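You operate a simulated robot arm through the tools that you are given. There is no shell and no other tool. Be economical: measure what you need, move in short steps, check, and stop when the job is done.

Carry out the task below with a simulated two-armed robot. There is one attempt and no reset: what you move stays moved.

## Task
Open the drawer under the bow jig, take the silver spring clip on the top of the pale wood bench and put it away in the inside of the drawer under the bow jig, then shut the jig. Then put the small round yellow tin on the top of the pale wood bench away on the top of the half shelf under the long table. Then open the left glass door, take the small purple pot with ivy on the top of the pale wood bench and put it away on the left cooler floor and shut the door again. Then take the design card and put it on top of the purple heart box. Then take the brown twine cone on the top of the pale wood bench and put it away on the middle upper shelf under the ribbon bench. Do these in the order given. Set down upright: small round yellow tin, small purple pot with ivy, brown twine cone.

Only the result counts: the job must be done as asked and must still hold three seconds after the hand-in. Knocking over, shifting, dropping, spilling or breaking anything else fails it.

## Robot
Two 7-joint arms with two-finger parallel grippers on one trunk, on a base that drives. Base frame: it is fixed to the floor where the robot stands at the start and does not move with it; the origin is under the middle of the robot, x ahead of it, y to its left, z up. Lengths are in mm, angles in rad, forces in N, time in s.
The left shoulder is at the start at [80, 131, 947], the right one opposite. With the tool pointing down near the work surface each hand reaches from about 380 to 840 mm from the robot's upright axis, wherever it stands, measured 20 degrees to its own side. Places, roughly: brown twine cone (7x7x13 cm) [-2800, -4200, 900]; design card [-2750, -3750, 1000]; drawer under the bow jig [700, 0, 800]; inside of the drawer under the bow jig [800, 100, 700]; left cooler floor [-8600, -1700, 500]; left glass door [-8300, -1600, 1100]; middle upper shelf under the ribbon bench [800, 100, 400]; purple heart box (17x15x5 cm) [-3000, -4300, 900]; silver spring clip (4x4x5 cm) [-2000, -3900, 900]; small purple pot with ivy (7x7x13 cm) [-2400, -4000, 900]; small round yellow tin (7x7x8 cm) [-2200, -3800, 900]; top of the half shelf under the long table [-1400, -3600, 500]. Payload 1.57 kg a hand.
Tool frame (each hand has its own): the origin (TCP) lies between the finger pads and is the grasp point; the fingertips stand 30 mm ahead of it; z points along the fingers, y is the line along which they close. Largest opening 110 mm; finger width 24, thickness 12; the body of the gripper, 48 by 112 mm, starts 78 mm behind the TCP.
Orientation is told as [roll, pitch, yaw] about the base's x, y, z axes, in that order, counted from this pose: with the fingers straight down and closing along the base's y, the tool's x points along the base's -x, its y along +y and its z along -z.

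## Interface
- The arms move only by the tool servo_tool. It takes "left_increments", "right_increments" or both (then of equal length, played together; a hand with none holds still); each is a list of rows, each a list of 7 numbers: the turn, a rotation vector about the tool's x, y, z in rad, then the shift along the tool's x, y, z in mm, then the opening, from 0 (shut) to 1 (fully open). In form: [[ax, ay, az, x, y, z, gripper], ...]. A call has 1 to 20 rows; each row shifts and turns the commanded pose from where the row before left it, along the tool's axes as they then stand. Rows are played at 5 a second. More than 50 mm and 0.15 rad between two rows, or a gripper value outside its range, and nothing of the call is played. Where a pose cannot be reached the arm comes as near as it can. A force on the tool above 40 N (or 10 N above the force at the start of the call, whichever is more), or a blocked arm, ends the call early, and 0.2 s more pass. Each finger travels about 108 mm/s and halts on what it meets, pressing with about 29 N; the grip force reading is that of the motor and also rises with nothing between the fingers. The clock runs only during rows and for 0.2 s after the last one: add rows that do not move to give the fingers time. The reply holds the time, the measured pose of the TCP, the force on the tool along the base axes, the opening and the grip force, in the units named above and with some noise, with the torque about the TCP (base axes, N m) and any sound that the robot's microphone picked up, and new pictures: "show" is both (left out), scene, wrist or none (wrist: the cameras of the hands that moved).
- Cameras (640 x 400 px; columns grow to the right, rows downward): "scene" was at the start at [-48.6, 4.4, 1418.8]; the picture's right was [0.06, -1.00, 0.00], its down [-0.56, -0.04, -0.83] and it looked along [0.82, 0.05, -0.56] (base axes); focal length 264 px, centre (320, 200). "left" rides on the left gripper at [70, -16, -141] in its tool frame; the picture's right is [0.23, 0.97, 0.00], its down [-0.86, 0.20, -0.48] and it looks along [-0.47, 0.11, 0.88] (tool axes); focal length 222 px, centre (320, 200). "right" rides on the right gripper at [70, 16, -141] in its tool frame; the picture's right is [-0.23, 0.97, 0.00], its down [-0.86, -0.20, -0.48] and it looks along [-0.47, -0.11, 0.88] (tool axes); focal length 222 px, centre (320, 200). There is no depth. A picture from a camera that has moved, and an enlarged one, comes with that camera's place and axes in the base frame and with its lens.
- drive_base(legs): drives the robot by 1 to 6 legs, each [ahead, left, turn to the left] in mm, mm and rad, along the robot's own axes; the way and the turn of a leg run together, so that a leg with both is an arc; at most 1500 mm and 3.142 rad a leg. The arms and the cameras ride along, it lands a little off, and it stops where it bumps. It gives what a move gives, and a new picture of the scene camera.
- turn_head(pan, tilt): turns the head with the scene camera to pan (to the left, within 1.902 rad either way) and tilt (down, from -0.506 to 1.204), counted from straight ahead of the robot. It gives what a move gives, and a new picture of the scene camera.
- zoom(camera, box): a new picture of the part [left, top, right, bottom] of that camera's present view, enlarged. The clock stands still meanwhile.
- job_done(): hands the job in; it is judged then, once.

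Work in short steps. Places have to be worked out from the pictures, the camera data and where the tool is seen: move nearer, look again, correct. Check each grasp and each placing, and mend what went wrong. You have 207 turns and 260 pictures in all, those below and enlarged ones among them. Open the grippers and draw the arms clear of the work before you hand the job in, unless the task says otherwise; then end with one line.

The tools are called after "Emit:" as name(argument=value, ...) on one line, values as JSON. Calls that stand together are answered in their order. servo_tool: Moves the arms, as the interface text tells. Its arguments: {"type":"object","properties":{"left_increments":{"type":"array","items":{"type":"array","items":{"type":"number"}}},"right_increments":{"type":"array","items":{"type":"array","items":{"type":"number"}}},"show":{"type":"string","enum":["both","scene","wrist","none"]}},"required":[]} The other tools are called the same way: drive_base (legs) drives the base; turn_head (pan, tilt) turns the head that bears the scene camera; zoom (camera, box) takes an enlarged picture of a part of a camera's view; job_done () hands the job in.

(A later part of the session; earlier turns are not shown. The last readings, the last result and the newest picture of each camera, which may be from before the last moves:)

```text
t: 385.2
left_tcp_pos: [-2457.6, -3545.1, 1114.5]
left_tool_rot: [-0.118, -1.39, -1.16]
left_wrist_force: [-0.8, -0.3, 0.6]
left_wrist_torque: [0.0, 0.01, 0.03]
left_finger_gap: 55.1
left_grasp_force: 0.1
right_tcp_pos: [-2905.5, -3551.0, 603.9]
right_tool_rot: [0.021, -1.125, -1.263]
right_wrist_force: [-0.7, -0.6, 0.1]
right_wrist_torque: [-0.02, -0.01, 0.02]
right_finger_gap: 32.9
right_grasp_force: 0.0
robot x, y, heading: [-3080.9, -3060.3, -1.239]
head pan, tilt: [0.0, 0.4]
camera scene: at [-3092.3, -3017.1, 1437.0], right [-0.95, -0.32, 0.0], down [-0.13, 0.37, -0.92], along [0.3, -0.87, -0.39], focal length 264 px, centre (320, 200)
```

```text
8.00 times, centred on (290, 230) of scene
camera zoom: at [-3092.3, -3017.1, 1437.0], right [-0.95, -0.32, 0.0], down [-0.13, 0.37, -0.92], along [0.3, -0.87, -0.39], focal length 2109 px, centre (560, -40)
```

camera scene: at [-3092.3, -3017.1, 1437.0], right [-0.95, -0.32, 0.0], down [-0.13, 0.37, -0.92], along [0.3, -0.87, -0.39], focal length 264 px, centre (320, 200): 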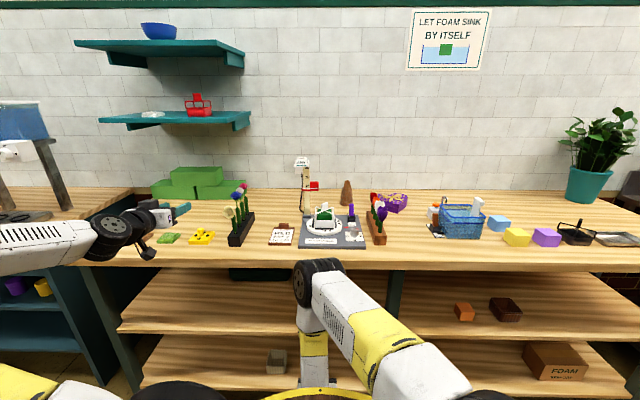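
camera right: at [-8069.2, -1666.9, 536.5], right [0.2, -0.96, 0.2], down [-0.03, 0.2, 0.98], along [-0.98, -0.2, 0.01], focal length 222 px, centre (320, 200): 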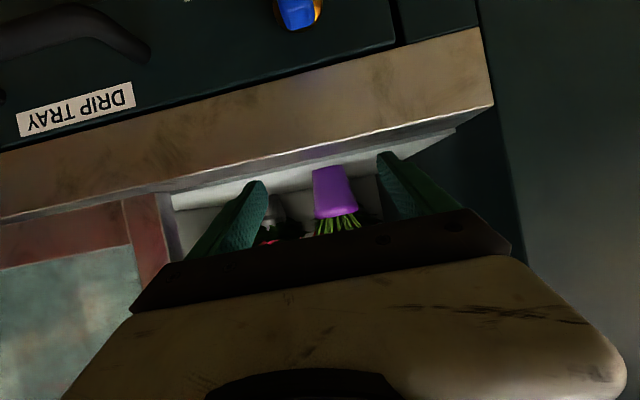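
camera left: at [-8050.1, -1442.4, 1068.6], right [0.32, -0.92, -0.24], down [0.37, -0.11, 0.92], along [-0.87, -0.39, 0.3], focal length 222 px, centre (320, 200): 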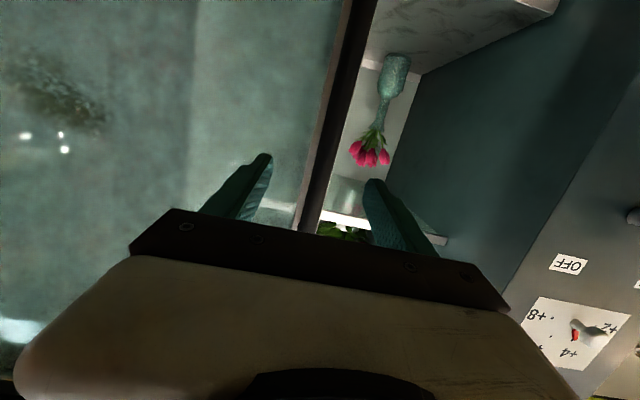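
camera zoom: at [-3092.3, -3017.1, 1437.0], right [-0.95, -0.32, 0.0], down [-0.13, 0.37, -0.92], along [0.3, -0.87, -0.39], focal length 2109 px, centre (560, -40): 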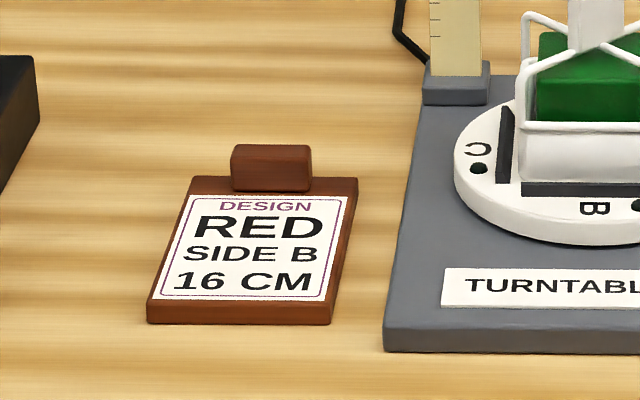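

The design card is a small brown plate with a grip block at its far edge (≈(-2646,-3861)). I'll pick it by that block with the right hand tilted 0.8. First raise and set both hands.

Emit:
servo_tool(right_increments=[[0, 0, 0, -37, 0, -19, 0.6], [0, 0, 0, -37, 0, -19, 0.6], [0, 0, 0, -37, 0, -19, 0.6], [0, 0, 0, -37, 0, -19, 0.6], [0, 0, 0, -37, 0, -19, 0.6], [0, 0, 0, -37, 0, -19, 0.6], [0, 0, 0, -37, 0, -19, 0.6], [0, 0, 0, -37, 0, -19, 0.6], [0, 0, 0, -37, 0, -19, 0.6], [0, 0, 0, -37, 0, -19, 0.6], [0, 0, 0, -37, 0, -19, 0.6], [0, 0, 0, -37, 0, -19, 0.6], [0, 0.108, 0, 0, 0, 0, 0.6], [0, 0.108, 0, 0, 0, 0, 0.6], [0, 0.108, 0, 0, 0, 0, 0.6]], left_increments=[[0, 0, 0, 8, 0, -45, 0.5], [0, 0, 0, 8, 0, -45, 0.5], [0, 0, 0, 8, 0, -45, 0.5], [0, 0, 0, 8, 0, -45, 0.5], [0, 0, 0, 0, 0, 0, 0.5], [0, 0, 0, 0, 0, 0, 0.5], [0, 0, 0, 0, 0, 0, 0.5], [0, 0, 0, 0, 0, 0, 0.5], [0, 0, 0, 0, 0, 0, 0.5], [0, 0, 0, 0, 0, 0, 0.5], [0, 0, 0, 0, 0, 0, 0.5], [0, 0, 0, 0, 0, 0, 0.5], [0, 0, 0, 0, 0, 0, 0.5], [0, 0, 0, 0, 0, 0, 0.5], [0, 0, 0, 0, 0, 0, 0.5]], show="none")

Emit:
drive_base(legs=[[0, 235, -0.027], [230, 0, 0]])

Emit:
zoom(camera="right", box=[0, 0, 640, 400])

```text
t: 388.4
left_tcp_pos: [-2515.1, -3368.9, 1114.1]
left_tool_rot: [-0.115, -1.391, -1.159]
left_wrist_force: [0.8, -0.4, 0.3]
left_wrist_torque: [-0.03, 0.0, 0.03]
left_finger_gap: 54.9
left_grasp_force: 0.1
right_tcp_pos: [-2894.0, -3550.5, 1099.2]
right_tool_rot: [0.014, -0.8, -1.255]
right_wrist_force: [0.9, 0.2, 0.6]
right_wrist_torque: [0.0, -0.02, -0.04]
right_finger_gap: 65.9
right_grasp_force: 0.0
right hand out of reach, approached as far as the arm can: row 7, 8, 9
robot x, y, heading: [-3080.2, -3058.2, -1.242]
head pan, tilt: [0.0, 0.4]
```

```text
t: 391.5
left_tcp_pos: [-2226.3, -3539.6, 1115.5]
left_tool_rot: [-0.116, -1.391, -1.191]
left_wrist_force: [-0.3, -0.6, -0.3]
left_wrist_torque: [0.0, -0.02, 0.0]
left_finger_gap: 54.8
left_grasp_force: 0.1
right_tcp_pos: [-2611.7, -3708.9, 1098.7]
right_tool_rot: [0.013, -0.803, -1.284]
right_wrist_force: [-0.4, -0.6, -0.1]
right_wrist_torque: [0.02, -0.01, 0.02]
right_finger_gap: 65.9
right_grasp_force: 0.1
robot x, y, heading: [-2783.6, -3213.4, -1.275]
head pan, tilt: [0.0, 0.4]
camera scene: at [-2793.4, -3169.2, 1437.0], right [-0.96, -0.29, 0.0], down [-0.11, 0.37, -0.92], along [0.27, -0.88, -0.39], focal length 264 px, centre (320, 200)
```

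scene: 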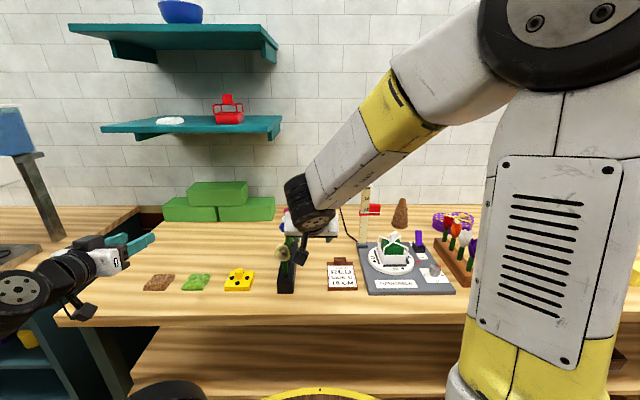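

```text
1.00 times, centred on (320, 200) of right (not enlarged: the box is as wide or as high as the picture)
camera zoom: at [-2640.5, -3561.3, 1147.3], right [0.98, 0.13, 0.17], down [-0.13, -0.3, 0.95], along [0.18, -0.94, -0.28], focal length 222 px, centre (320, 200)
```

zoom: 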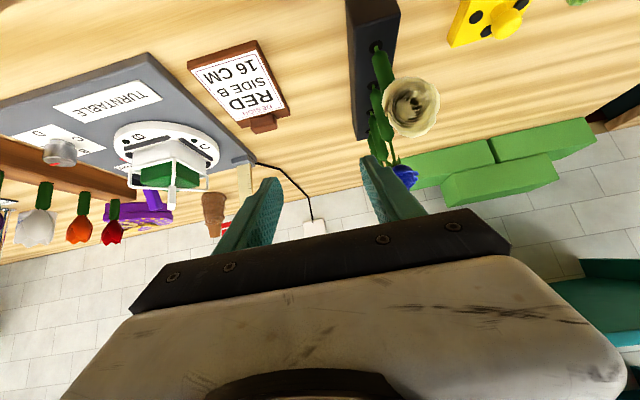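

Grip block confirmed at ≈(-2650,-3858). Shift right, then forward and down to just above it.

Emit:
servo_tool(right_increments=[[0, 0, 0, 0, -26, 0, 0.6], [0, 0, 0, 0, -26, 0, 0.6], [0, 0, 0, 0, -26, 0, 0.6], [0, 0, 0, -5, 0, 41, 0.6], [0, 0, 0, -5, 0, 41, 0.6], [0, 0, 0, -5, 0, 41, 0.6], [0, 0, 0, -4, 0, 25, 0.6]])

```text
t: 393.1
left_tcp_pos: [-2227.1, -3540.8, 1115.8]
left_tool_rot: [-0.117, -1.391, -1.193]
left_wrist_force: [0.2, 0.3, -0.1]
left_wrist_torque: [0.01, 0.0, 0.02]
left_finger_gap: 54.7
left_grasp_force: 0.0
right_tcp_pos: [-2649.5, -3845.7, 1007.2]
right_tool_rot: [0.013, -0.799, -1.285]
right_wrist_force: [0.7, 0.3, 0.0]
right_wrist_torque: [-0.01, 0.0, 0.02]
right_finger_gap: 65.9
right_grasp_force: 0.1
robot x, y, heading: [-2784.6, -3216.6, -1.268]
head pan, tilt: [0.0, 0.4]
camera scene: at [-2793.5, -3168.9, 1437.0], right [-0.96, -0.29, 0.0], down [-0.11, 0.37, -0.92], along [0.27, -0.88, -0.39], focal length 264 px, centre (320, 200)
camera right: at [-2678.9, -3697.0, 1056.2], right [0.98, 0.13, 0.17], down [-0.13, -0.3, 0.95], along [0.18, -0.94, -0.28], focal length 222 px, centre (320, 200)
```

scene: 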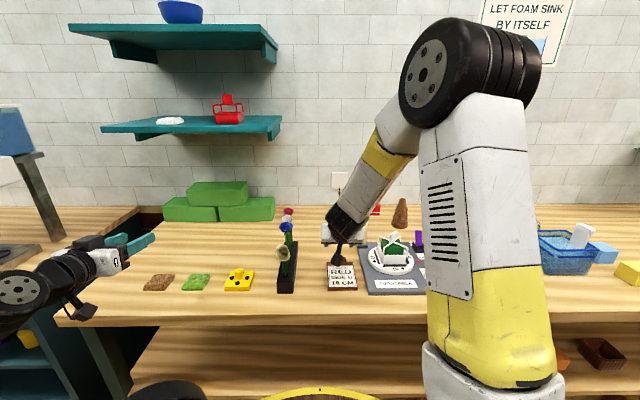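
right: 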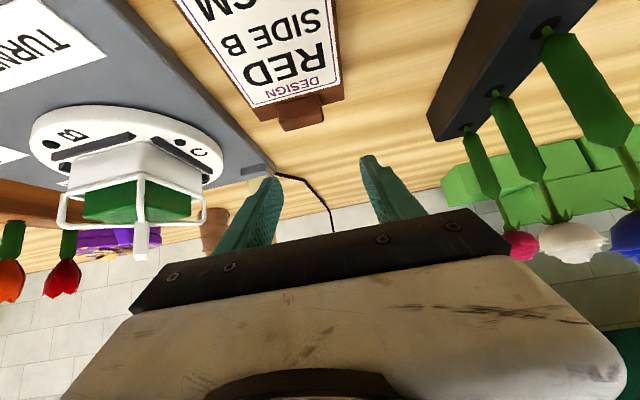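

Block is right below: 11 mm ahead, 59 mm down. Descend.

Emit:
servo_tool(right_increments=[[0, 0, 0, 11, -2, 16, 0.6], [0, 0, 0, 11, -2, 16, 0.6], [0, 0, 0, 9, 0, 13, 0.6]], show="wrist")

```text
t: 393.9
left_tcp_pos: [-2225.2, -3539.4, 1116.0]
left_tool_rot: [-0.117, -1.392, -1.192]
left_wrist_force: [-0.5, -0.7, 0.1]
left_wrist_torque: [0.0, 0.01, -0.02]
left_finger_gap: 54.9
left_grasp_force: 0.1
right_tcp_pos: [-2651.2, -3853.9, 954.6]
right_tool_rot: [0.012, -0.8, -1.285]
right_wrist_force: [0.2, 0.0, 0.4]
right_wrist_torque: [-0.03, -0.01, -0.01]
right_finger_gap: 65.8
right_grasp_force: 0.0
robot x, y, heading: [-2779.8, -3214.1, -1.274]
head pan, tilt: [0.0, 0.4]
camera right: at [-2680.8, -3706.7, 1002.9], right [0.98, 0.13, 0.17], down [-0.13, -0.3, 0.95], along [0.17, -0.94, -0.28], focal length 222 px, centre (320, 200)
```

right: 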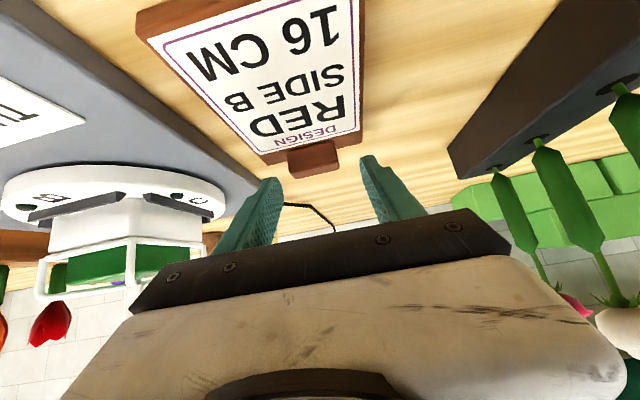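

Block sits slightly low/near relative to the pads; shift 16 mm along tool x, then close gently.

Emit:
servo_tool(right_increments=[[0, 0, 0, 8, -2, 0, 0.6], [0, 0, 0, 8, -2, 0, 0.6], [0, 0, 0, 0, 0, 0, 0.4], [0, 0, 0, 0, 0, 0, 0.2], [0, 0, 0, 0, 0, 0, 0.1], [0, 0, 0, 0, 0, 0, 0.1]], show="wrist")

```text
t: 395.3
left_tcp_pos: [-2225.9, -3540.4, 1115.0]
left_tool_rot: [-0.117, -1.391, -1.194]
left_wrist_force: [0.3, -0.2, 0.4]
left_wrist_torque: [-0.02, 0.0, -0.01]
left_finger_gap: 54.7
left_grasp_force: 0.0
right_tcp_pos: [-2657.9, -3846.9, 944.2]
right_tool_rot: [0.011, -0.802, -1.284]
right_wrist_force: [-1.1, -0.1, 0.4]
right_wrist_torque: [-0.09, 0.06, 0.01]
right_finger_gap: 39.4
right_grasp_force: 28.9
robot x, y, heading: [-2785.8, -3215.5, -1.276]
head pan, tilt: [0.0, 0.4]
camera right: at [-2687.5, -3699.5, 992.7], right [0.98, 0.13, 0.17], down [-0.13, -0.3, 0.95], along [0.17, -0.94, -0.28], focal length 222 px, centre (320, 200)
```

right: 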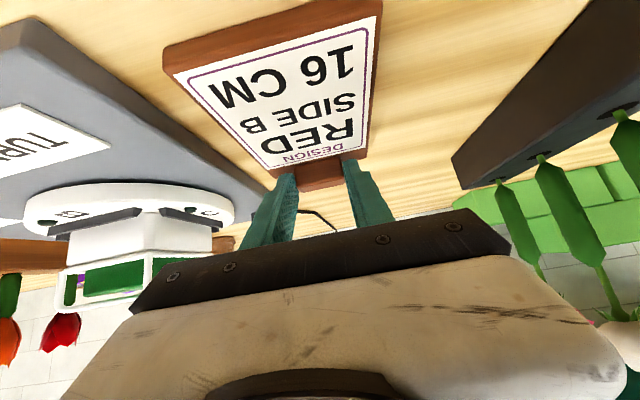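

Grip block held (39 mm). Lift slowly and check.

Emit:
servo_tool(right_increments=[[0, 0, 0, -7, 0, -7, 0], [0, 0, 0, -14, 0, -14, 0], [0, 0, 0, -21, 0, -20, 0], [0, 0, 0, -21, 0, -20, 0], [0, 0, 0, -21, 0, -20, 0]])

```text
t: 396.5
left_tcp_pos: [-2226.4, -3539.9, 1115.6]
left_tool_rot: [-0.117, -1.391, -1.192]
left_wrist_force: [0.1, -0.6, -0.4]
left_wrist_torque: [0.0, -0.01, 0.0]
left_finger_gap: 55.0
left_grasp_force: 0.0
right_tcp_pos: [-2658.8, -3848.0, 1059.9]
right_tool_rot: [0.014, -0.8, -1.286]
right_wrist_force: [-0.2, -0.6, -1.7]
right_wrist_torque: [-0.05, -0.01, 0.04]
right_finger_gap: 39.3
right_grasp_force: 29.1
robot x, y, heading: [-2777.9, -3212.1, -1.272]
head pan, tilt: [0.0, 0.4]
camera scene: at [-2793.4, -3169.6, 1437.0], right [-0.96, -0.29, 0.0], down [-0.11, 0.37, -0.92], along [0.27, -0.88, -0.39], focal length 264 px, centre (320, 200)
camera right: at [-2688.3, -3699.7, 1108.1], right [0.98, 0.13, 0.17], down [-0.13, -0.3, 0.95], along [0.18, -0.94, -0.28], focal length 222 px, centre (320, 200)
```

scene: 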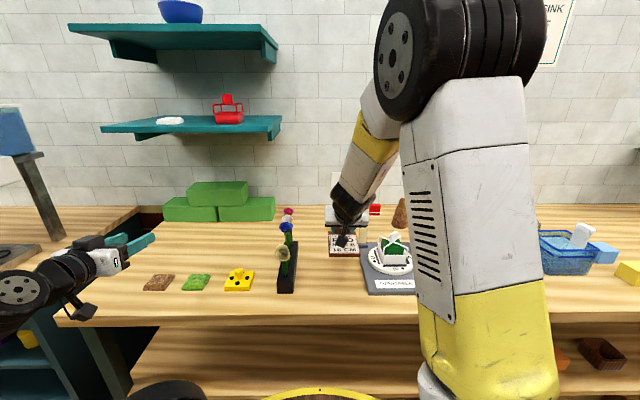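
right: 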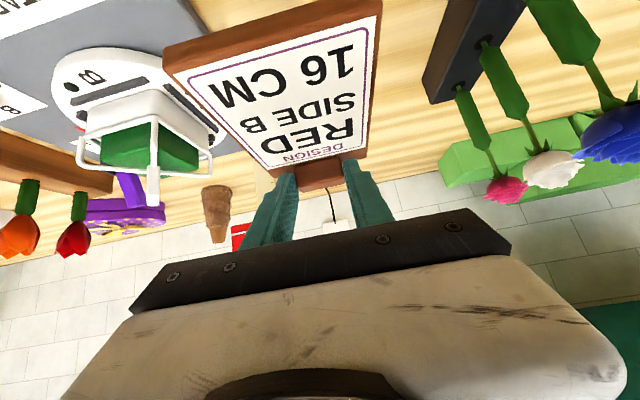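

Card held level. Raise, back off, move right, and approach in front of the heart box.

Emit:
servo_tool(right_increments=[[0, 0, 0, -21, 0, -20, 0], [0, 0, 0, -21, 0, -20, 0]], show="none")

Emit:
drive_base(legs=[[-330, 0, 0], [0, -484, 0.006], [370, 0, 0]])

Emit:
zoom(camera="right", box=[0, 0, 640, 400])

```text
t: 397.1
left_tcp_pos: [-2225.4, -3539.5, 1114.7]
left_tool_rot: [-0.116, -1.392, -1.194]
left_wrist_force: [-0.3, 0.8, -0.5]
left_wrist_torque: [-0.01, 0.02, -0.01]
left_finger_gap: 54.8
left_grasp_force: 0.1
right_tcp_pos: [-2660.0, -3849.5, 1120.1]
right_tool_rot: [0.012, -0.801, -1.285]
right_wrist_force: [0.1, 0.1, -0.5]
right_wrist_torque: [-0.02, -0.01, 0.0]
right_finger_gap: 39.5
right_grasp_force: 29.1
robot x, y, heading: [-2782.0, -3213.8, -1.274]
head pan, tilt: [0.0, 0.4]
```

```text
t: 403.8
left_tcp_pos: [-2670.1, -3730.7, 1115.5]
left_tool_rot: [-0.117, -1.391, -1.194]
left_wrist_force: [-0.4, 0.9, -0.3]
left_wrist_torque: [0.03, -0.02, -0.06]
left_finger_gap: 54.7
left_grasp_force: 0.0
right_tcp_pos: [-3103.6, -4039.4, 1119.4]
right_tool_rot: [0.013, -0.803, -1.286]
right_wrist_force: [-0.1, 0.0, -1.5]
right_wrist_torque: [-0.06, -0.02, 0.01]
right_finger_gap: 39.2
right_grasp_force: 29.1
robot x, y, heading: [-3226.0, -3405.6, -1.271]
head pan, tilt: [0.0, 0.4]
camera scene: at [-3236.4, -3359.9, 1437.0], right [-0.96, -0.29, 0.0], down [-0.11, 0.37, -0.92], along [0.27, -0.88, -0.39], focal length 264 px, centre (320, 200)
```

scene: 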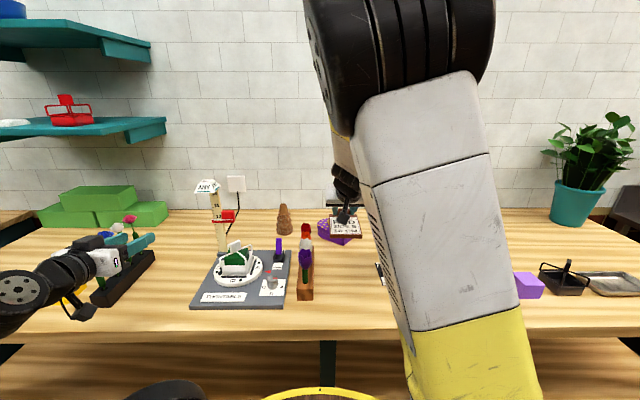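

```text
1.00 times, centred on (320, 200) of right (not enlarged: the box is as wide or as high as the picture)
camera zoom: at [-3132.9, -3891.8, 1167.3], right [0.98, 0.13, 0.17], down [-0.13, -0.3, 0.95], along [0.17, -0.94, -0.28], focal length 222 px, centre (320, 200)
```

zoom: 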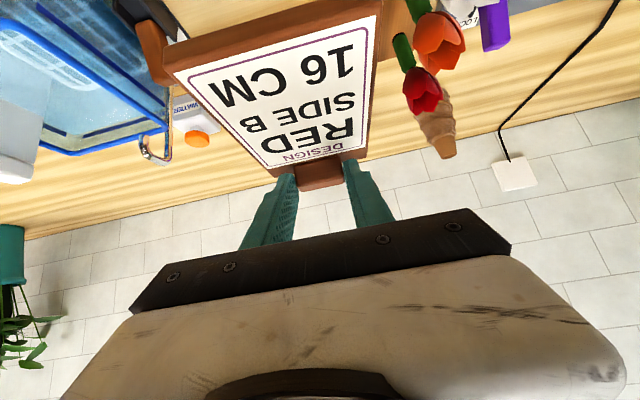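

Aligned at a≈4173 with the heart box (centre a≈4178, n≈3131). Extend forward over it, sinking gradually.

Emit:
servo_tool(right_increments=[[0, 0, 0, -25, 0, 32, 0], [0, 0, 0, -25, 0, 32, 0], [0, 0, 0, -21, -1, 35, 0], [0, 0, 0, -21, -1, 35, 0], [0, 0, 0, -21, -1, 35, 0]])

```text
t: 405.0
left_tcp_pos: [-2669.4, -3729.6, 1115.7]
left_tool_rot: [-0.116, -1.392, -1.192]
left_wrist_force: [0.3, -0.3, -0.4]
left_wrist_torque: [0.02, 0.03, -0.02]
left_finger_gap: 55.1
left_grasp_force: 0.1
right_tcp_pos: [-3048.8, -4232.9, 1079.7]
right_tool_rot: [0.013, -0.802, -1.286]
right_wrist_force: [0.2, 0.6, -0.2]
right_wrist_torque: [0.0, -0.01, -0.01]
right_finger_gap: 39.4
right_grasp_force: 28.9
robot x, y, heading: [-3227.8, -3408.2, -1.276]
head pan, tilt: [0.0, 0.4]
camera scene: at [-3236.4, -3359.5, 1436.9], right [-0.96, -0.29, 0.0], down [-0.11, 0.37, -0.92], along [0.27, -0.88, -0.39], focal length 264 px, centre (320, 200)
camera right: at [-3079.4, -4084.2, 1127.9], right [0.98, 0.13, 0.17], down [-0.13, -0.3, 0.95], along [0.17, -0.94, -0.28], focal length 222 px, centre (320, 200)
```

scene: 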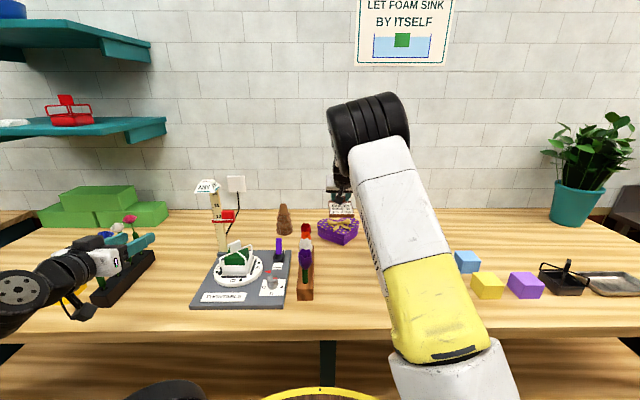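
right: 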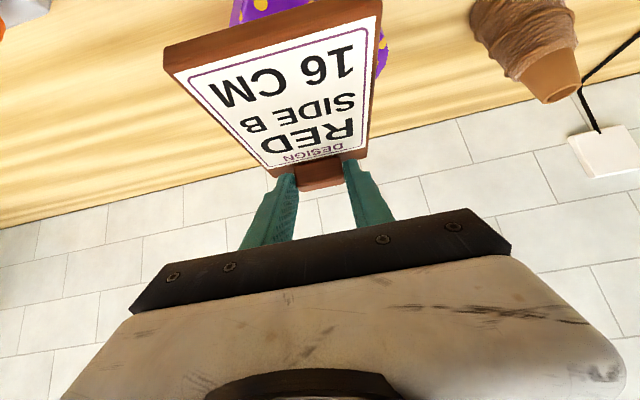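

Need ~57 mm further so the card centres on the box. Move and lower partly.

Emit:
servo_tool(right_increments=[[0, 0, 0, -12, 3, 28, 0], [0, 0, 0, -5, 3, 32, 0], [0, 0, 0, 7, 0, 7, 0]])

Emit:
zoom(camera="scene", box=[290, 180, 390, 260])

```text
t: 405.8
left_tcp_pos: [-2669.8, -3730.2, 1115.1]
left_tool_rot: [-0.115, -1.392, -1.192]
left_wrist_force: [0.3, 0.3, -0.6]
left_wrist_torque: [0.03, -0.02, -0.01]
left_finger_gap: 54.8
left_grasp_force: 0.0
right_tcp_pos: [-3028.7, -4284.4, 1040.7]
right_tool_rot: [0.012, -0.8, -1.287]
right_wrist_force: [-0.3, 0.0, -1.6]
right_wrist_torque: [-0.03, -0.02, -0.04]
right_finger_gap: 39.2
right_grasp_force: 29.5
robot x, y, heading: [-3223.8, -3405.5, -1.276]
head pan, tilt: [0.0, 0.4]
camera scene: at [-3236.4, -3360.0, 1437.0], right [-0.96, -0.29, 0.0], down [-0.11, 0.37, -0.92], along [0.27, -0.88, -0.39], focal length 264 px, centre (320, 200)
camera right: at [-3057.6, -4135.2, 1089.2], right [0.98, 0.13, 0.17], down [-0.13, -0.3, 0.95], along [0.17, -0.94, -0.28], focal length 222 px, centre (320, 200)
```

scene: 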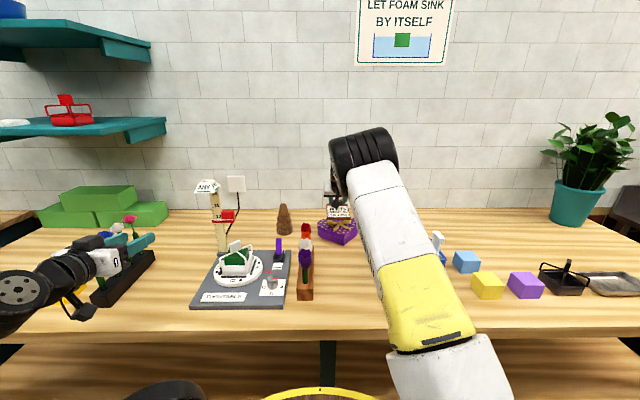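
right: 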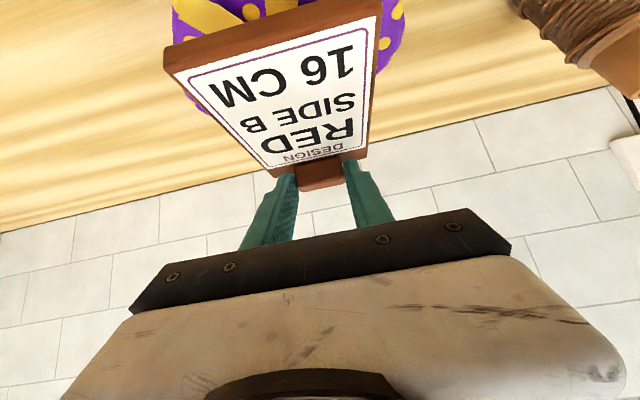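

```text
5.00 times, centred on (340, 220) of scene
camera zoom: at [-3236.4, -3360.0, 1437.0], right [-0.96, -0.29, 0.0], down [-0.11, 0.37, -0.92], along [0.27, -0.88, -0.39], focal length 1318 px, centre (220, 100)
```

zoom: 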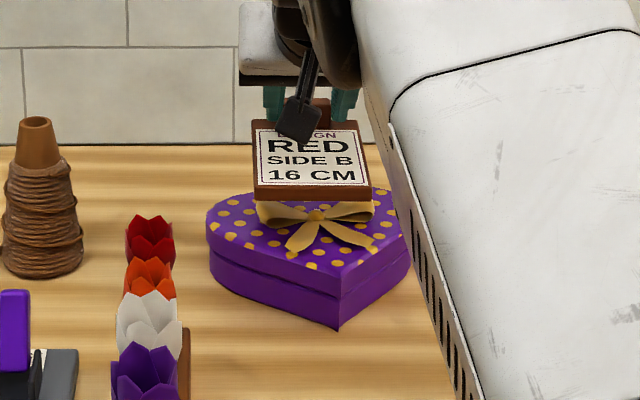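

Card is centred over the bow. Lower in small steps feeling for contact.

Emit:
servo_tool(right_increments=[[0, 0, 0, 7, 0, 7, 0], [0, 0, 0, 5, 0, 5, 0], [0, 0, 0, 3.6, 0, 3.5, 0], [0, 0, 0, 3.6, 0, 3.5, 0], [0, 0, 0, 2.2, 0, 2.1, 0], [0, 0, 0, 2.2, 0, 2.1, 0]], show="none")

Emit:
zoom(camera="scene", box=[290, 180, 390, 260])

```text
t: 407.2
left_tcp_pos: [-2670.0, -3731.4, 1115.7]
left_tool_rot: [-0.118, -1.39, -1.193]
left_wrist_force: [0.6, -0.5, 0.7]
left_wrist_torque: [0.0, 0.01, 0.0]
left_finger_gap: 55.1
left_grasp_force: 0.0
right_tcp_pos: [-3026.7, -4283.0, 1011.0]
right_tool_rot: [0.013, -0.801, -1.284]
right_wrist_force: [0.0, -0.6, -0.6]
right_wrist_torque: [-0.08, -0.04, 0.0]
right_finger_gap: 39.3
right_grasp_force: 28.8
robot x, y, heading: [-3223.9, -3403.2, -1.275]
head pan, tilt: [0.0, 0.4]
```

```text
5.00 times, centred on (340, 220) of scene
camera zoom: at [-3236.3, -3360.0, 1437.0], right [-0.96, -0.29, 0.0], down [-0.11, 0.37, -0.92], along [0.27, -0.88, -0.39], focal length 1318 px, centre (220, 100)
```

zoom: 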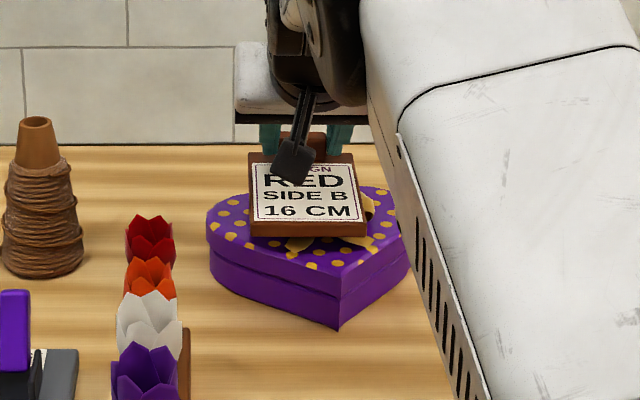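

Still free. Continue down gently.

Emit:
servo_tool(right_increments=[[0, 0, 0, 2.2, 0, 2.1, 0], [0, 0, 0, 2.2, 0, 2.1, 0], [0, 0, 0, 2.2, 0, 2.1, 0], [0, 0, 0, 2.2, 0, 2.1, 0], [0, 0, 0, 1.4, 0, 1.4, 0], [0, 0, 0, 1.4, 0, 1.4, 0]], show="none")

Emit:
zoom(camera="scene", box=[290, 180, 390, 260])

```text
t: 408.6
left_tcp_pos: [-2668.9, -3731.8, 1115.3]
left_tool_rot: [-0.117, -1.391, -1.194]
left_wrist_force: [-0.6, -0.2, 0.2]
left_wrist_torque: [0.0, -0.01, 0.02]
left_finger_gap: 55.1
left_grasp_force: 0.0
right_tcp_pos: [-3026.9, -4282.2, 995.3]
right_tool_rot: [0.012, -0.804, -1.286]
right_wrist_force: [-1.2, 1.4, 4.1]
right_wrist_torque: [0.36, 0.39, 0.0]
right_finger_gap: 39.3
right_grasp_force: 28.8
robot x, y, heading: [-3224.8, -3402.5, -1.276]
head pan, tilt: [0.0, 0.4]
```

```text
5.00 times, centred on (340, 220) of scene
camera zoom: at [-3236.4, -3359.8, 1437.0], right [-0.96, -0.29, 0.0], down [-0.11, 0.37, -0.92], along [0.27, -0.88, -0.39], focal length 1318 px, centre (220, 100)
```

zoom: 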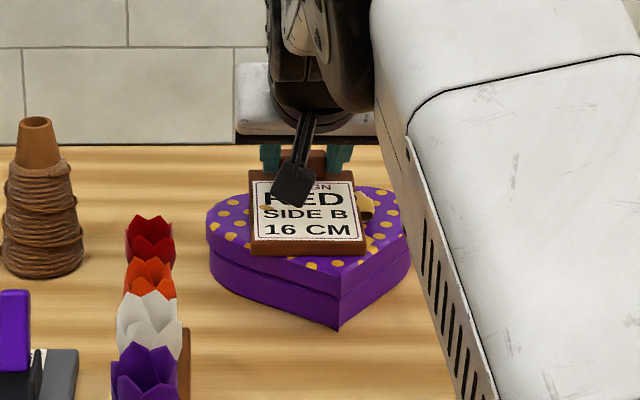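

Contact: the plate rests on the lid. Release and withdraw along the finger axis.

Emit:
servo_tool(right_increments=[[0, 0, 0, 0.7, 0, 0.7, 0.2], [0, 0, 0, 0, 0, 0, 0.5], [0, 0, 0, 0, 0, 0, 0.6], [0, 0, 0, 0, 0, 0, 0.6], [0, 0, 0, -6, 0, -10, 0.6], [0, 0, 0, -6, 0, -30, 0.6], [0, 0, 0, -5, 0, -40, 0.6], [0, 0, 0, -5, 0, -40, 0.6], [0, 0, 0, 0, 0, -40, 0.6]])

Emit:
zoom(camera="scene", box=[250, 180, 390, 280])

```text
t: 410.6
left_tcp_pos: [-2669.3, -3731.1, 1114.9]
left_tool_rot: [-0.117, -1.391, -1.192]
left_wrist_force: [0.4, -0.7, 0.0]
left_wrist_torque: [-0.03, 0.0, 0.0]
left_finger_gap: 54.7
left_grasp_force: 0.1
right_tcp_pos: [-3056.8, -4187.6, 1119.0]
right_tool_rot: [0.013, -0.798, -1.285]
right_wrist_force: [-0.3, 0.2, -0.1]
right_wrist_torque: [0.01, 0.01, -0.03]
right_finger_gap: 66.0
right_grasp_force: 0.0
robot x, y, heading: [-3227.5, -3403.2, -1.278]
head pan, tilt: [0.0, 0.4]
camera scene: at [-3236.1, -3360.5, 1437.0], right [-0.96, -0.29, 0.0], down [-0.11, 0.37, -0.92], along [0.27, -0.88, -0.39], focal length 264 px, centre (320, 200)
camera right: at [-3086.2, -4040.8, 1166.9], right [0.98, 0.13, 0.17], down [-0.13, -0.3, 0.95], along [0.17, -0.94, -0.28], focal length 222 px, centre (320, 200)
```

scene: 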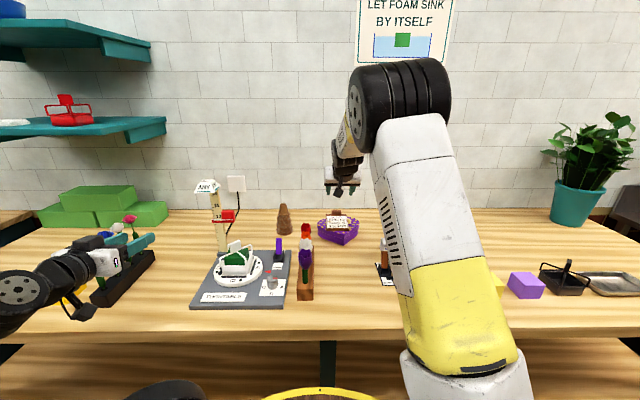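
right: 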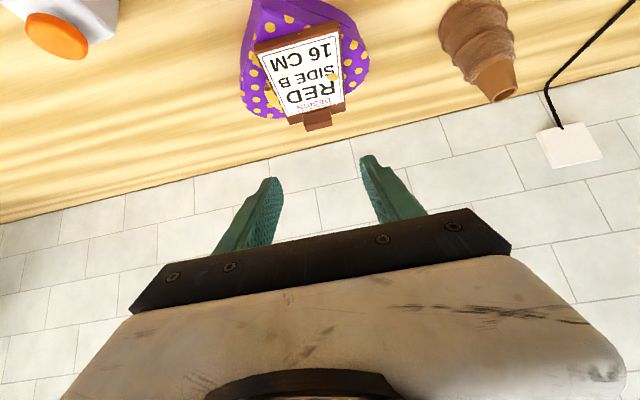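

```text
4.00 times, centred on (320, 230) of scene
camera zoom: at [-3236.1, -3360.5, 1437.0], right [-0.96, -0.29, 0.0], down [-0.11, 0.37, -0.92], along [0.27, -0.88, -0.39], focal length 1055 px, centre (320, 80)
```

zoom: 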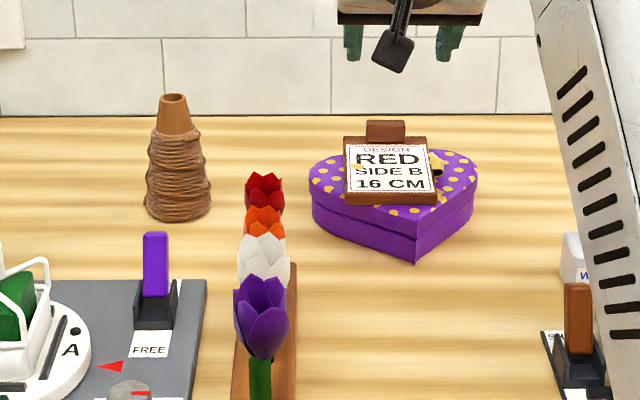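

Card rests well on the heart box. Last: the twine cone at ≈(-2824,-4210). I raise the left hand out of the way, retract the right, and shift left in front of the cone.

Emit:
servo_tool(right_increments=[[0, -0.1, 0, 28, 0, -29, 0.8], [0, 0, 0, 25, 0, -31, 0.8], [0, 0, 0, 25, 0, -31, 0.8], [0, 0, 0, 25, 0, -31, 0.8], [0, 0, 0, 0, 0, 0, 0.8]], left_increments=[[0, 0, 0, -35, 0, -20, 0.5], [0, 0, 0, -35, 0, -20, 0.5], [0, 0, 0, -35, 0, -20, 0.5], [0, 0, 0, 0, 0, -40, 0.5], [0, 0, 0, 0, 0, 0, 0.5]], show="none")

Emit:
drive_base(legs=[[0, 218, 0.01]])

Emit:
zoom(camera="right", box=[0, 0, 640, 400])

```text
t: 411.8
left_tcp_pos: [-2691.0, -3653.7, 1235.4]
left_tool_rot: [-0.114, -1.391, -1.195]
left_wrist_force: [-0.2, 0.6, 0.0]
left_wrist_torque: [0.0, -0.01, 0.02]
left_finger_gap: 55.0
left_grasp_force: 0.1
right_tcp_pos: [-3100.9, -4031.5, 1120.1]
right_tool_rot: [0.015, -0.901, -1.291]
right_wrist_force: [0.5, 0.1, 0.0]
right_wrist_torque: [0.01, -0.02, -0.02]
right_finger_gap: 87.9
right_grasp_force: 0.1
robot x, y, heading: [-3226.5, -3403.9, -1.269]
head pan, tilt: [0.0, 0.4]
```

```text
t: 413.5
left_tcp_pos: [-2483.8, -3586.0, 1236.4]
left_tool_rot: [-0.117, -1.39, -1.185]
left_wrist_force: [1.2, -0.3, -0.2]
left_wrist_torque: [0.01, 0.0, -0.04]
left_finger_gap: 54.8
left_grasp_force: 0.0
right_tcp_pos: [-2889.3, -3967.9, 1119.5]
right_tool_rot: [0.013, -0.901, -1.278]
right_wrist_force: [0.5, 0.1, 0.1]
right_wrist_torque: [0.0, -0.05, 0.0]
right_finger_gap: 87.8
right_grasp_force: 0.1
robot x, y, heading: [-3022.1, -3341.5, -1.263]
head pan, tilt: [0.0, 0.4]
camera scene: at [-3032.1, -3296.3, 1437.0], right [-0.95, -0.3, 0.0], down [-0.12, 0.37, -0.92], along [0.28, -0.88, -0.39], focal length 264 px, centre (320, 200)
```

scene: 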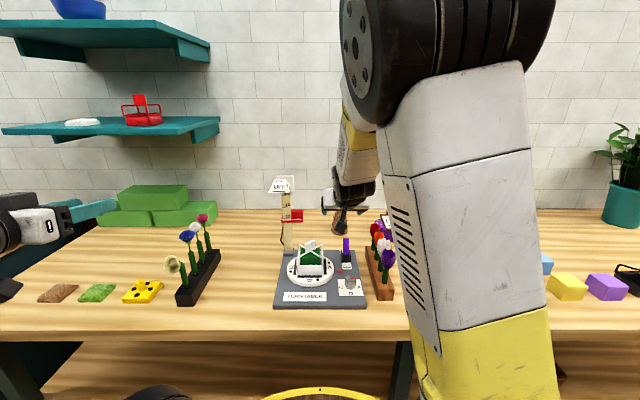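

```text
1.00 times, centred on (320, 200) of right (not enlarged: the box is as wide or as high as the picture)
camera zoom: at [-2920.8, -3816.0, 1152.2], right [0.97, 0.16, 0.19], down [-0.15, -0.21, 0.97], along [0.19, -0.97, -0.18], focal length 222 px, centre (320, 200)
```

zoom: 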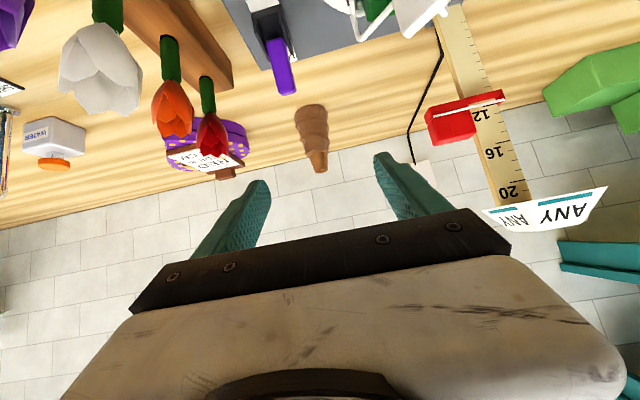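

Cone is nearly straight along the finger axis: ~309 mm. Advance 200 mm and check.

Emit:
servo_tool(right_increments=[[0, 0, 0, -2, -6, 40, 0.8], [0, 0, 0, -3, -6, 40, 0.8], [0, 0, 0, -3, -5, 40, 0.8], [0, 0, 0, -3, 0, 40, 0.8], [0, 0, 0, -2, 0, 40, 0.8]])

```text
t: 414.7
left_tcp_pos: [-2483.3, -3584.8, 1236.3]
left_tool_rot: [-0.118, -1.392, -1.181]
left_wrist_force: [0.6, 1.5, -0.1]
left_wrist_torque: [-0.04, -0.01, 0.04]
left_finger_gap: 55.0
left_grasp_force: 0.1
right_tcp_pos: [-2853.4, -4130.0, 1004.0]
right_tool_rot: [0.014, -0.903, -1.28]
right_wrist_force: [0.4, -0.2, 0.5]
right_wrist_torque: [0.01, 0.0, -0.01]
right_finger_gap: 88.2
right_grasp_force: 0.0
robot x, y, heading: [-3021.5, -3340.8, -1.26]
head pan, tilt: [0.0, 0.4]
camera scene: at [-3032.1, -3295.9, 1436.9], right [-0.95, -0.3, 0.0], down [-0.12, 0.37, -0.92], along [0.28, -0.88, -0.39], focal length 264 px, centre (320, 200)
camera right: at [-2885.0, -3978.6, 1036.3], right [0.97, 0.16, 0.19], down [-0.15, -0.21, 0.97], along [0.19, -0.97, -0.18], focal length 222 px, centre (320, 200)
```

scene: 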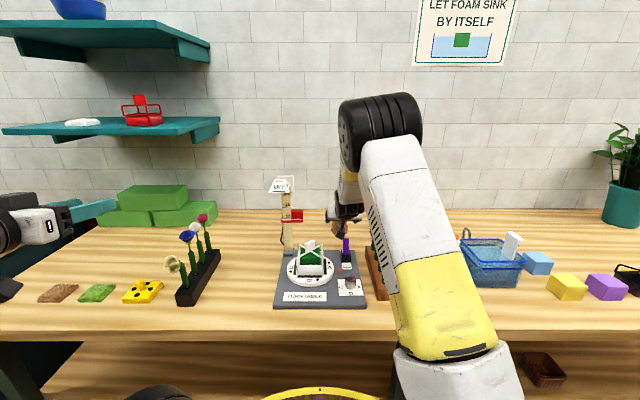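
right: 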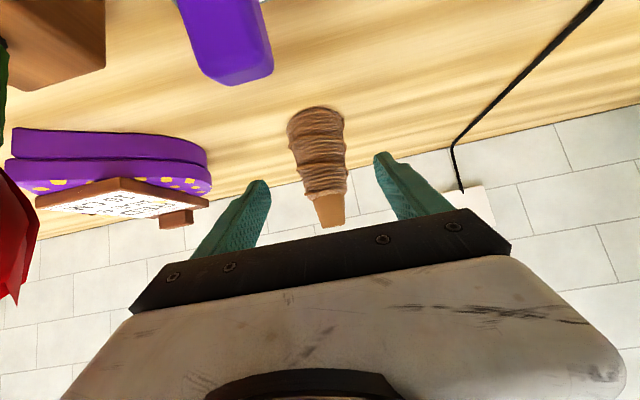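

Perfectly aligned; 98 mm to go along the finger axis, then close.

Emit:
servo_tool(right_increments=[[0, 0, 0, 0, 0, 35, 0.8], [0, 0, 0, 0, 0, 35, 0.8], [0, 0, 0, 0, 0, 26, 0.8], [0, 0, 0, 0, 0, 0, 0.8]], show="wrist")

```text
t: 415.7
left_tcp_pos: [-2485.0, -3585.7, 1235.9]
left_tool_rot: [-0.117, -1.39, -1.182]
left_wrist_force: [0.0, -0.4, 0.8]
left_wrist_torque: [0.0, -0.06, 0.01]
left_finger_gap: 55.1
left_grasp_force: 0.1
right_tcp_pos: [-2829.7, -4200.4, 944.4]
right_tool_rot: [0.014, -0.901, -1.276]
right_wrist_force: [0.0, 0.3, -0.7]
right_wrist_torque: [0.02, 0.0, 0.01]
right_finger_gap: 88.1
right_grasp_force: 0.1
robot x, y, heading: [-3019.8, -3341.0, -1.26]
head pan, tilt: [0.0, 0.4]
camera right: at [-2860.4, -4049.9, 977.6], right [0.97, 0.16, 0.19], down [-0.15, -0.21, 0.97], along [0.19, -0.97, -0.18], focal length 222 px, centre (320, 200)
```

right: 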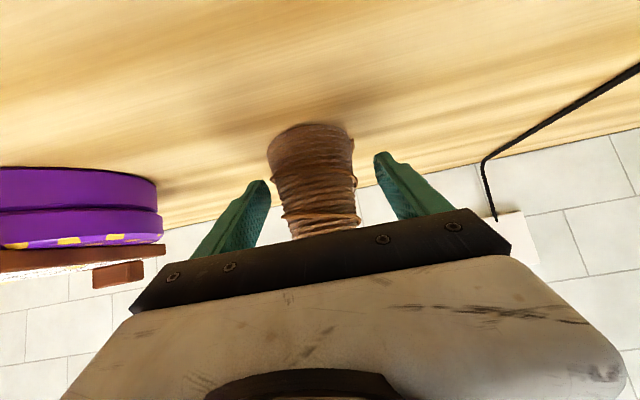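

About 10 mm further, then close.

Emit:
servo_tool(right_increments=[[0, 0, 0, -5, 0, 10, 0.8], [0, 0, 0, 0, 0, 0, 0.65], [0, 0, 0, 0, 0, 0, 0.5], [0, 0, 0, 0, 0, 0, 0.3], [0, 0, 0, 0, 0, 0, 0.2], [0, 0, 0, 0, 0, 0, 0.2]], show="wrist")

```text
t: 417.1
left_tcp_pos: [-2485.0, -3584.5, 1236.1]
left_tool_rot: [-0.117, -1.39, -1.184]
left_wrist_force: [0.1, 1.0, -1.0]
left_wrist_torque: [-0.03, -0.02, 0.01]
left_finger_gap: 55.0
left_grasp_force: 0.1
right_tcp_pos: [-2826.5, -4212.0, 943.2]
right_tool_rot: [0.015, -0.901, -1.278]
right_wrist_force: [-2.1, -1.5, 1.9]
right_wrist_torque: [-0.01, -0.06, -0.01]
right_finger_gap: 65.3
right_grasp_force: 29.3
robot x, y, heading: [-3021.9, -3342.1, -1.264]
head pan, tilt: [0.0, 0.4]
camera right: at [-2858.1, -4060.2, 975.8], right [0.97, 0.16, 0.19], down [-0.15, -0.21, 0.97], along [0.19, -0.97, -0.18], focal length 222 px, centre (320, 200)
```

right: 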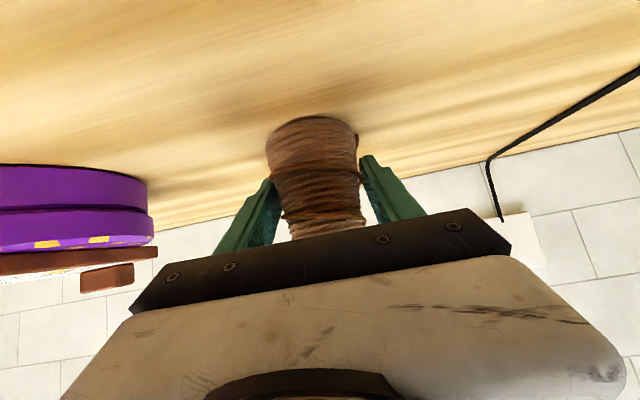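

Gripped at 65 mm. Lift gently and check for slipping.

Emit:
servo_tool(right_increments=[[0, 0, 0, -6, 0, -5, 0.2], [0, 0, 0, -12, 0, -9, 0.2], [0, 0, 0, -24, 0, -19, 0.2], [0, 0, 0, -31, 0, -25, 0.2], [0, 0, 0, -31, 0, -25, 0.2]], show="wrist")

```text
t: 418.3
left_tcp_pos: [-2483.1, -3586.9, 1234.8]
left_tool_rot: [-0.118, -1.391, -1.181]
left_wrist_force: [0.1, 0.0, -0.1]
left_wrist_torque: [-0.03, 0.01, -0.02]
left_finger_gap: 54.9
left_grasp_force: 0.1
right_tcp_pos: [-2830.3, -4215.0, 1075.5]
right_tool_rot: [0.012, -0.9, -1.277]
right_wrist_force: [-0.1, 0.5, -1.4]
right_wrist_torque: [-0.01, 0.0, -0.02]
right_finger_gap: 64.8
right_grasp_force: 28.9
robot x, y, heading: [-3017.2, -3342.1, -1.262]
head pan, tilt: [0.0, 0.4]
camera right: at [-2861.7, -4063.7, 1107.3], right [0.97, 0.16, 0.19], down [-0.15, -0.21, 0.97], along [0.19, -0.96, -0.18], focal length 222 px, centre (320, 200)
```

right: 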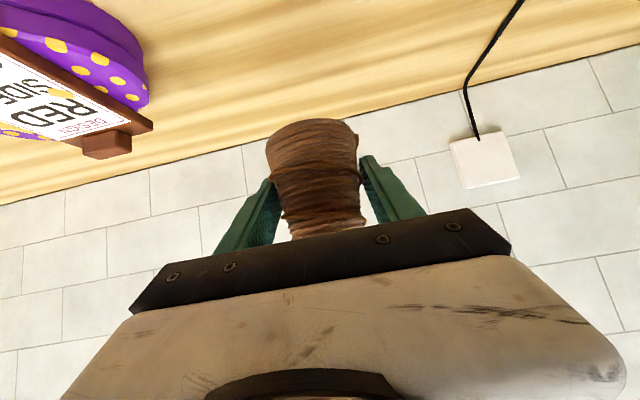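

Cone held. Retract the hand toward me, then back off from the bench.

Emit:
servo_tool(right_increments=[[0, 0, 0, 20, 0, -33, 0.2], [0, 0, 0, 25, 0, -31, 0.2], [0, 0, 0, 25, 0, -31, 0.2], [0, 0, 0, 25, 0, -31, 0.2], [0, 0, 0, 25, 0, -31, 0.2], [0, 0, 0, 25, 0, -31, 0.2], [0, 0, 0, 25, 0, -31, 0.2]], show="wrist")

Emit:
drive_base(legs=[[-380, 0, 0], [0, 1100, 0], [0, 950, 0]])

```text
t: 419.9
left_tcp_pos: [-2484.4, -3585.1, 1236.4]
left_tool_rot: [-0.117, -1.391, -1.183]
left_wrist_force: [0.3, -0.7, 0.2]
left_wrist_torque: [-0.04, -0.05, 0.0]
left_finger_gap: 54.9
left_grasp_force: 0.1
right_tcp_pos: [-2912.9, -3945.5, 1078.6]
right_tool_rot: [0.016, -0.902, -1.28]
right_wrist_force: [-0.8, 0.3, -1.4]
right_wrist_torque: [-0.05, 0.01, -0.01]
right_finger_gap: 65.3
right_grasp_force: 29.5
robot x, y, heading: [-3024.6, -3340.9, -1.258]
head pan, tilt: [0.0, 0.4]
camera right: at [-2944.7, -3793.6, 1111.7], right [0.97, 0.15, 0.19], down [-0.15, -0.21, 0.97], along [0.19, -0.97, -0.18], focal length 222 px, centre (320, 200)
```

right: 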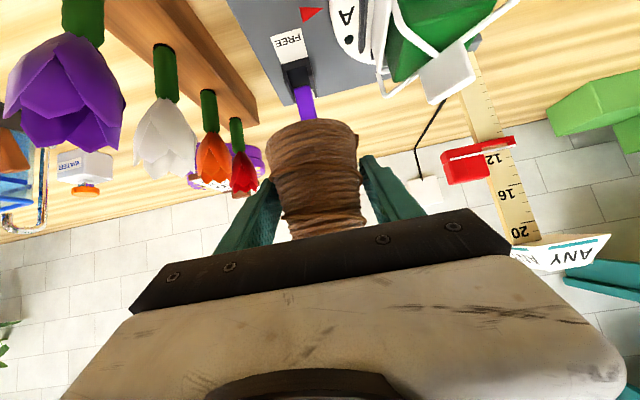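

```text
t: 432.0
left_tcp_pos: [-642.9, -2704.6, 1234.6]
left_tool_rot: [-0.116, -1.39, -1.231]
left_wrist_force: [0.7, -0.2, 0.5]
left_wrist_torque: [0.01, 0.02, -0.01]
left_finger_gap: 55.2
left_grasp_force: 0.0
right_tcp_pos: [-1088.5, -3043.5, 1078.6]
right_tool_rot: [0.014, -0.9, -1.326]
right_wrist_force: [0.2, 0.2, -2.0]
right_wrist_torque: [0.0, 0.0, 0.0]
right_finger_gap: 64.2
right_grasp_force: 28.4
robot x, y, heading: [-1167.6, -2432.5, -1.314]
head pan, tilt: [0.0, 0.4]
camera scene: at [-1176.1, -2389.0, 1437.0], right [-0.97, -0.25, 0.0], down [-0.1, 0.38, -0.92], along [0.23, -0.89, -0.39], focal length 264 px, centre (320, 200)
```

scene: 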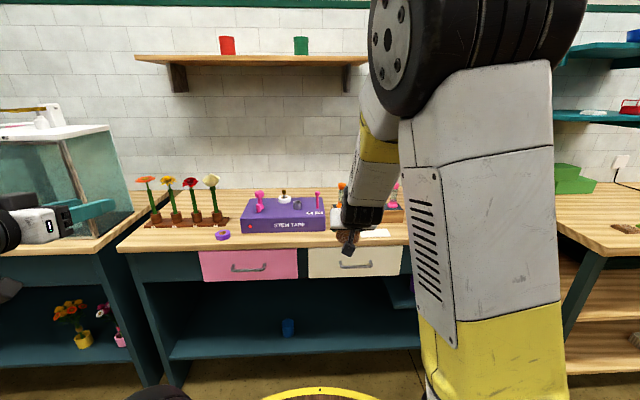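

Now turn and drive back to the ribbon bench, to a staging point in front of the middle compartment.

Emit:
drive_base(legs=[[0, 0, 2.618], [1195, 0, 0], [1195, 0, 0], [0, 0, -0.999]])

Emit:
servo_tool(right_increments=[[0, 0, 0, 33, 0, 26, 0.2], [0, 0, 0, 33, 0, 26, 0.2], [0, 0, 0, 33, 0, 26, 0.2], [0, 0, 0, 33, 0, 26, 0.2], [0, 0, 0, 33, 0, 26, 0.2], [0, 0, 0, 33, 0, 26, 0.2], [0, 0, 0, 33, 0, 26, 0.2], [0, 0, 0, 33, 0, 26, 0.2], [0, 0, 0, 33, 0, 26, 0.2], [0, 0, 0, 33, 0, 26, 0.2], [0, 0, 0, 33, 0, 26, 0.2], [0, 0, 0, 20, 0, 16, 0.2]])

```text
t: 452.8
left_tcp_pos: [-478.2, 495.1, 1236.6]
left_tool_rot: [-0.118, -1.391, 0.456]
left_wrist_force: [-0.2, -0.3, -0.4]
left_wrist_torque: [0.01, -0.02, 0.0]
left_finger_gap: 55.2
left_grasp_force: 0.1
right_tcp_pos: [-89.1, 93.0, 1079.4]
right_tool_rot: [0.015, -0.901, 0.361]
right_wrist_force: [0.2, 0.3, -1.6]
right_wrist_torque: [0.02, 0.01, 0.02]
right_finger_gap: 63.7
right_grasp_force: 28.6
robot x, y, heading: [-684.3, -56.9, 0.376]
head pan, tilt: [0.0, 0.4]
camera scene: at [-726.4, -75.7, 1437.0], right [0.37, -0.93, 0.0], down [-0.36, -0.14, -0.92], along [0.86, 0.34, -0.39], focal length 264 px, centre (320, 200)
```

scene: 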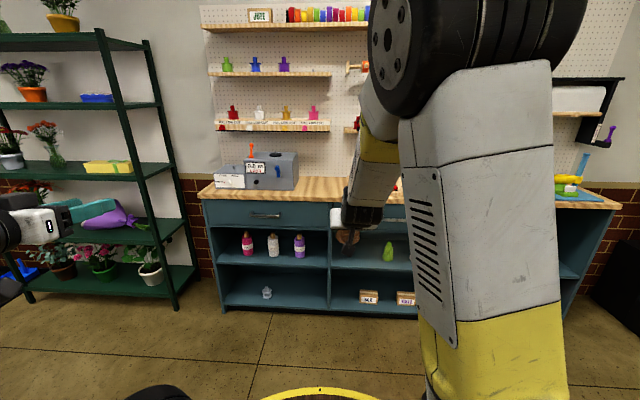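

```text
t: 455.4
left_tcp_pos: [-478.9, 495.6, 1235.6]
left_tool_rot: [-0.119, -1.391, 0.457]
left_wrist_force: [0.3, 0.8, 0.3]
left_wrist_torque: [-0.01, 0.01, -0.01]
left_finger_gap: 55.1
left_grasp_force: 0.0
right_tcp_pos: [-90.2, 96.4, 590.7]
right_tool_rot: [0.012, -0.902, 0.362]
right_wrist_force: [0.1, 0.0, -1.8]
right_wrist_torque: [0.01, 0.0, -0.05]
right_finger_gap: 63.6
right_grasp_force: 29.1
robot x, y, heading: [-683.1, -54.8, 0.378]
head pan, tilt: [0.0, 0.4]
camera scene: at [-726.5, -75.6, 1437.0], right [0.37, -0.93, 0.0], down [-0.36, -0.14, -0.92], along [0.86, 0.34, -0.39], focal length 264 px, centre (320, 200)
camera right: at [-239.9, 53.9, 623.4], right [-0.22, 0.96, 0.19], down [0.22, -0.14, 0.97], along [0.95, 0.26, -0.18], focal length 222 px, centre (320, 200)
```

scene: 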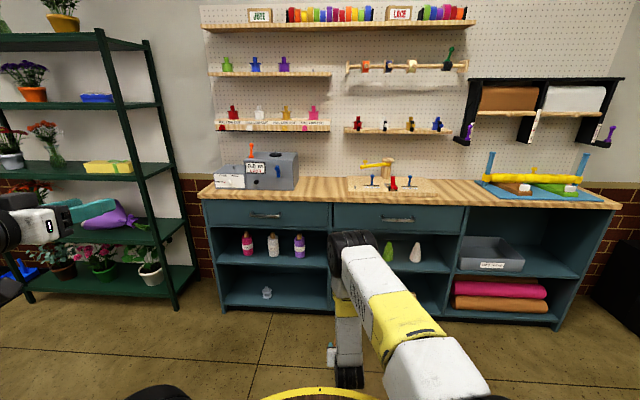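
right: 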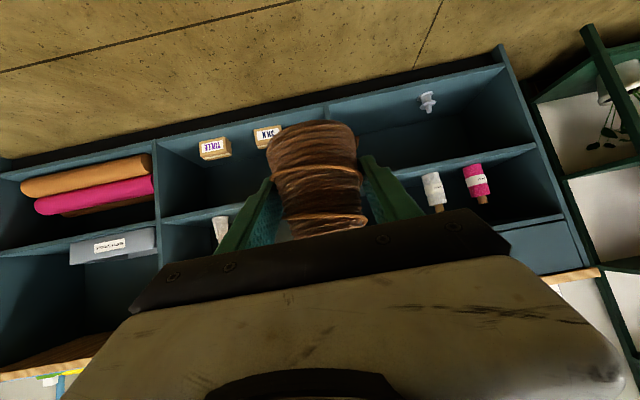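

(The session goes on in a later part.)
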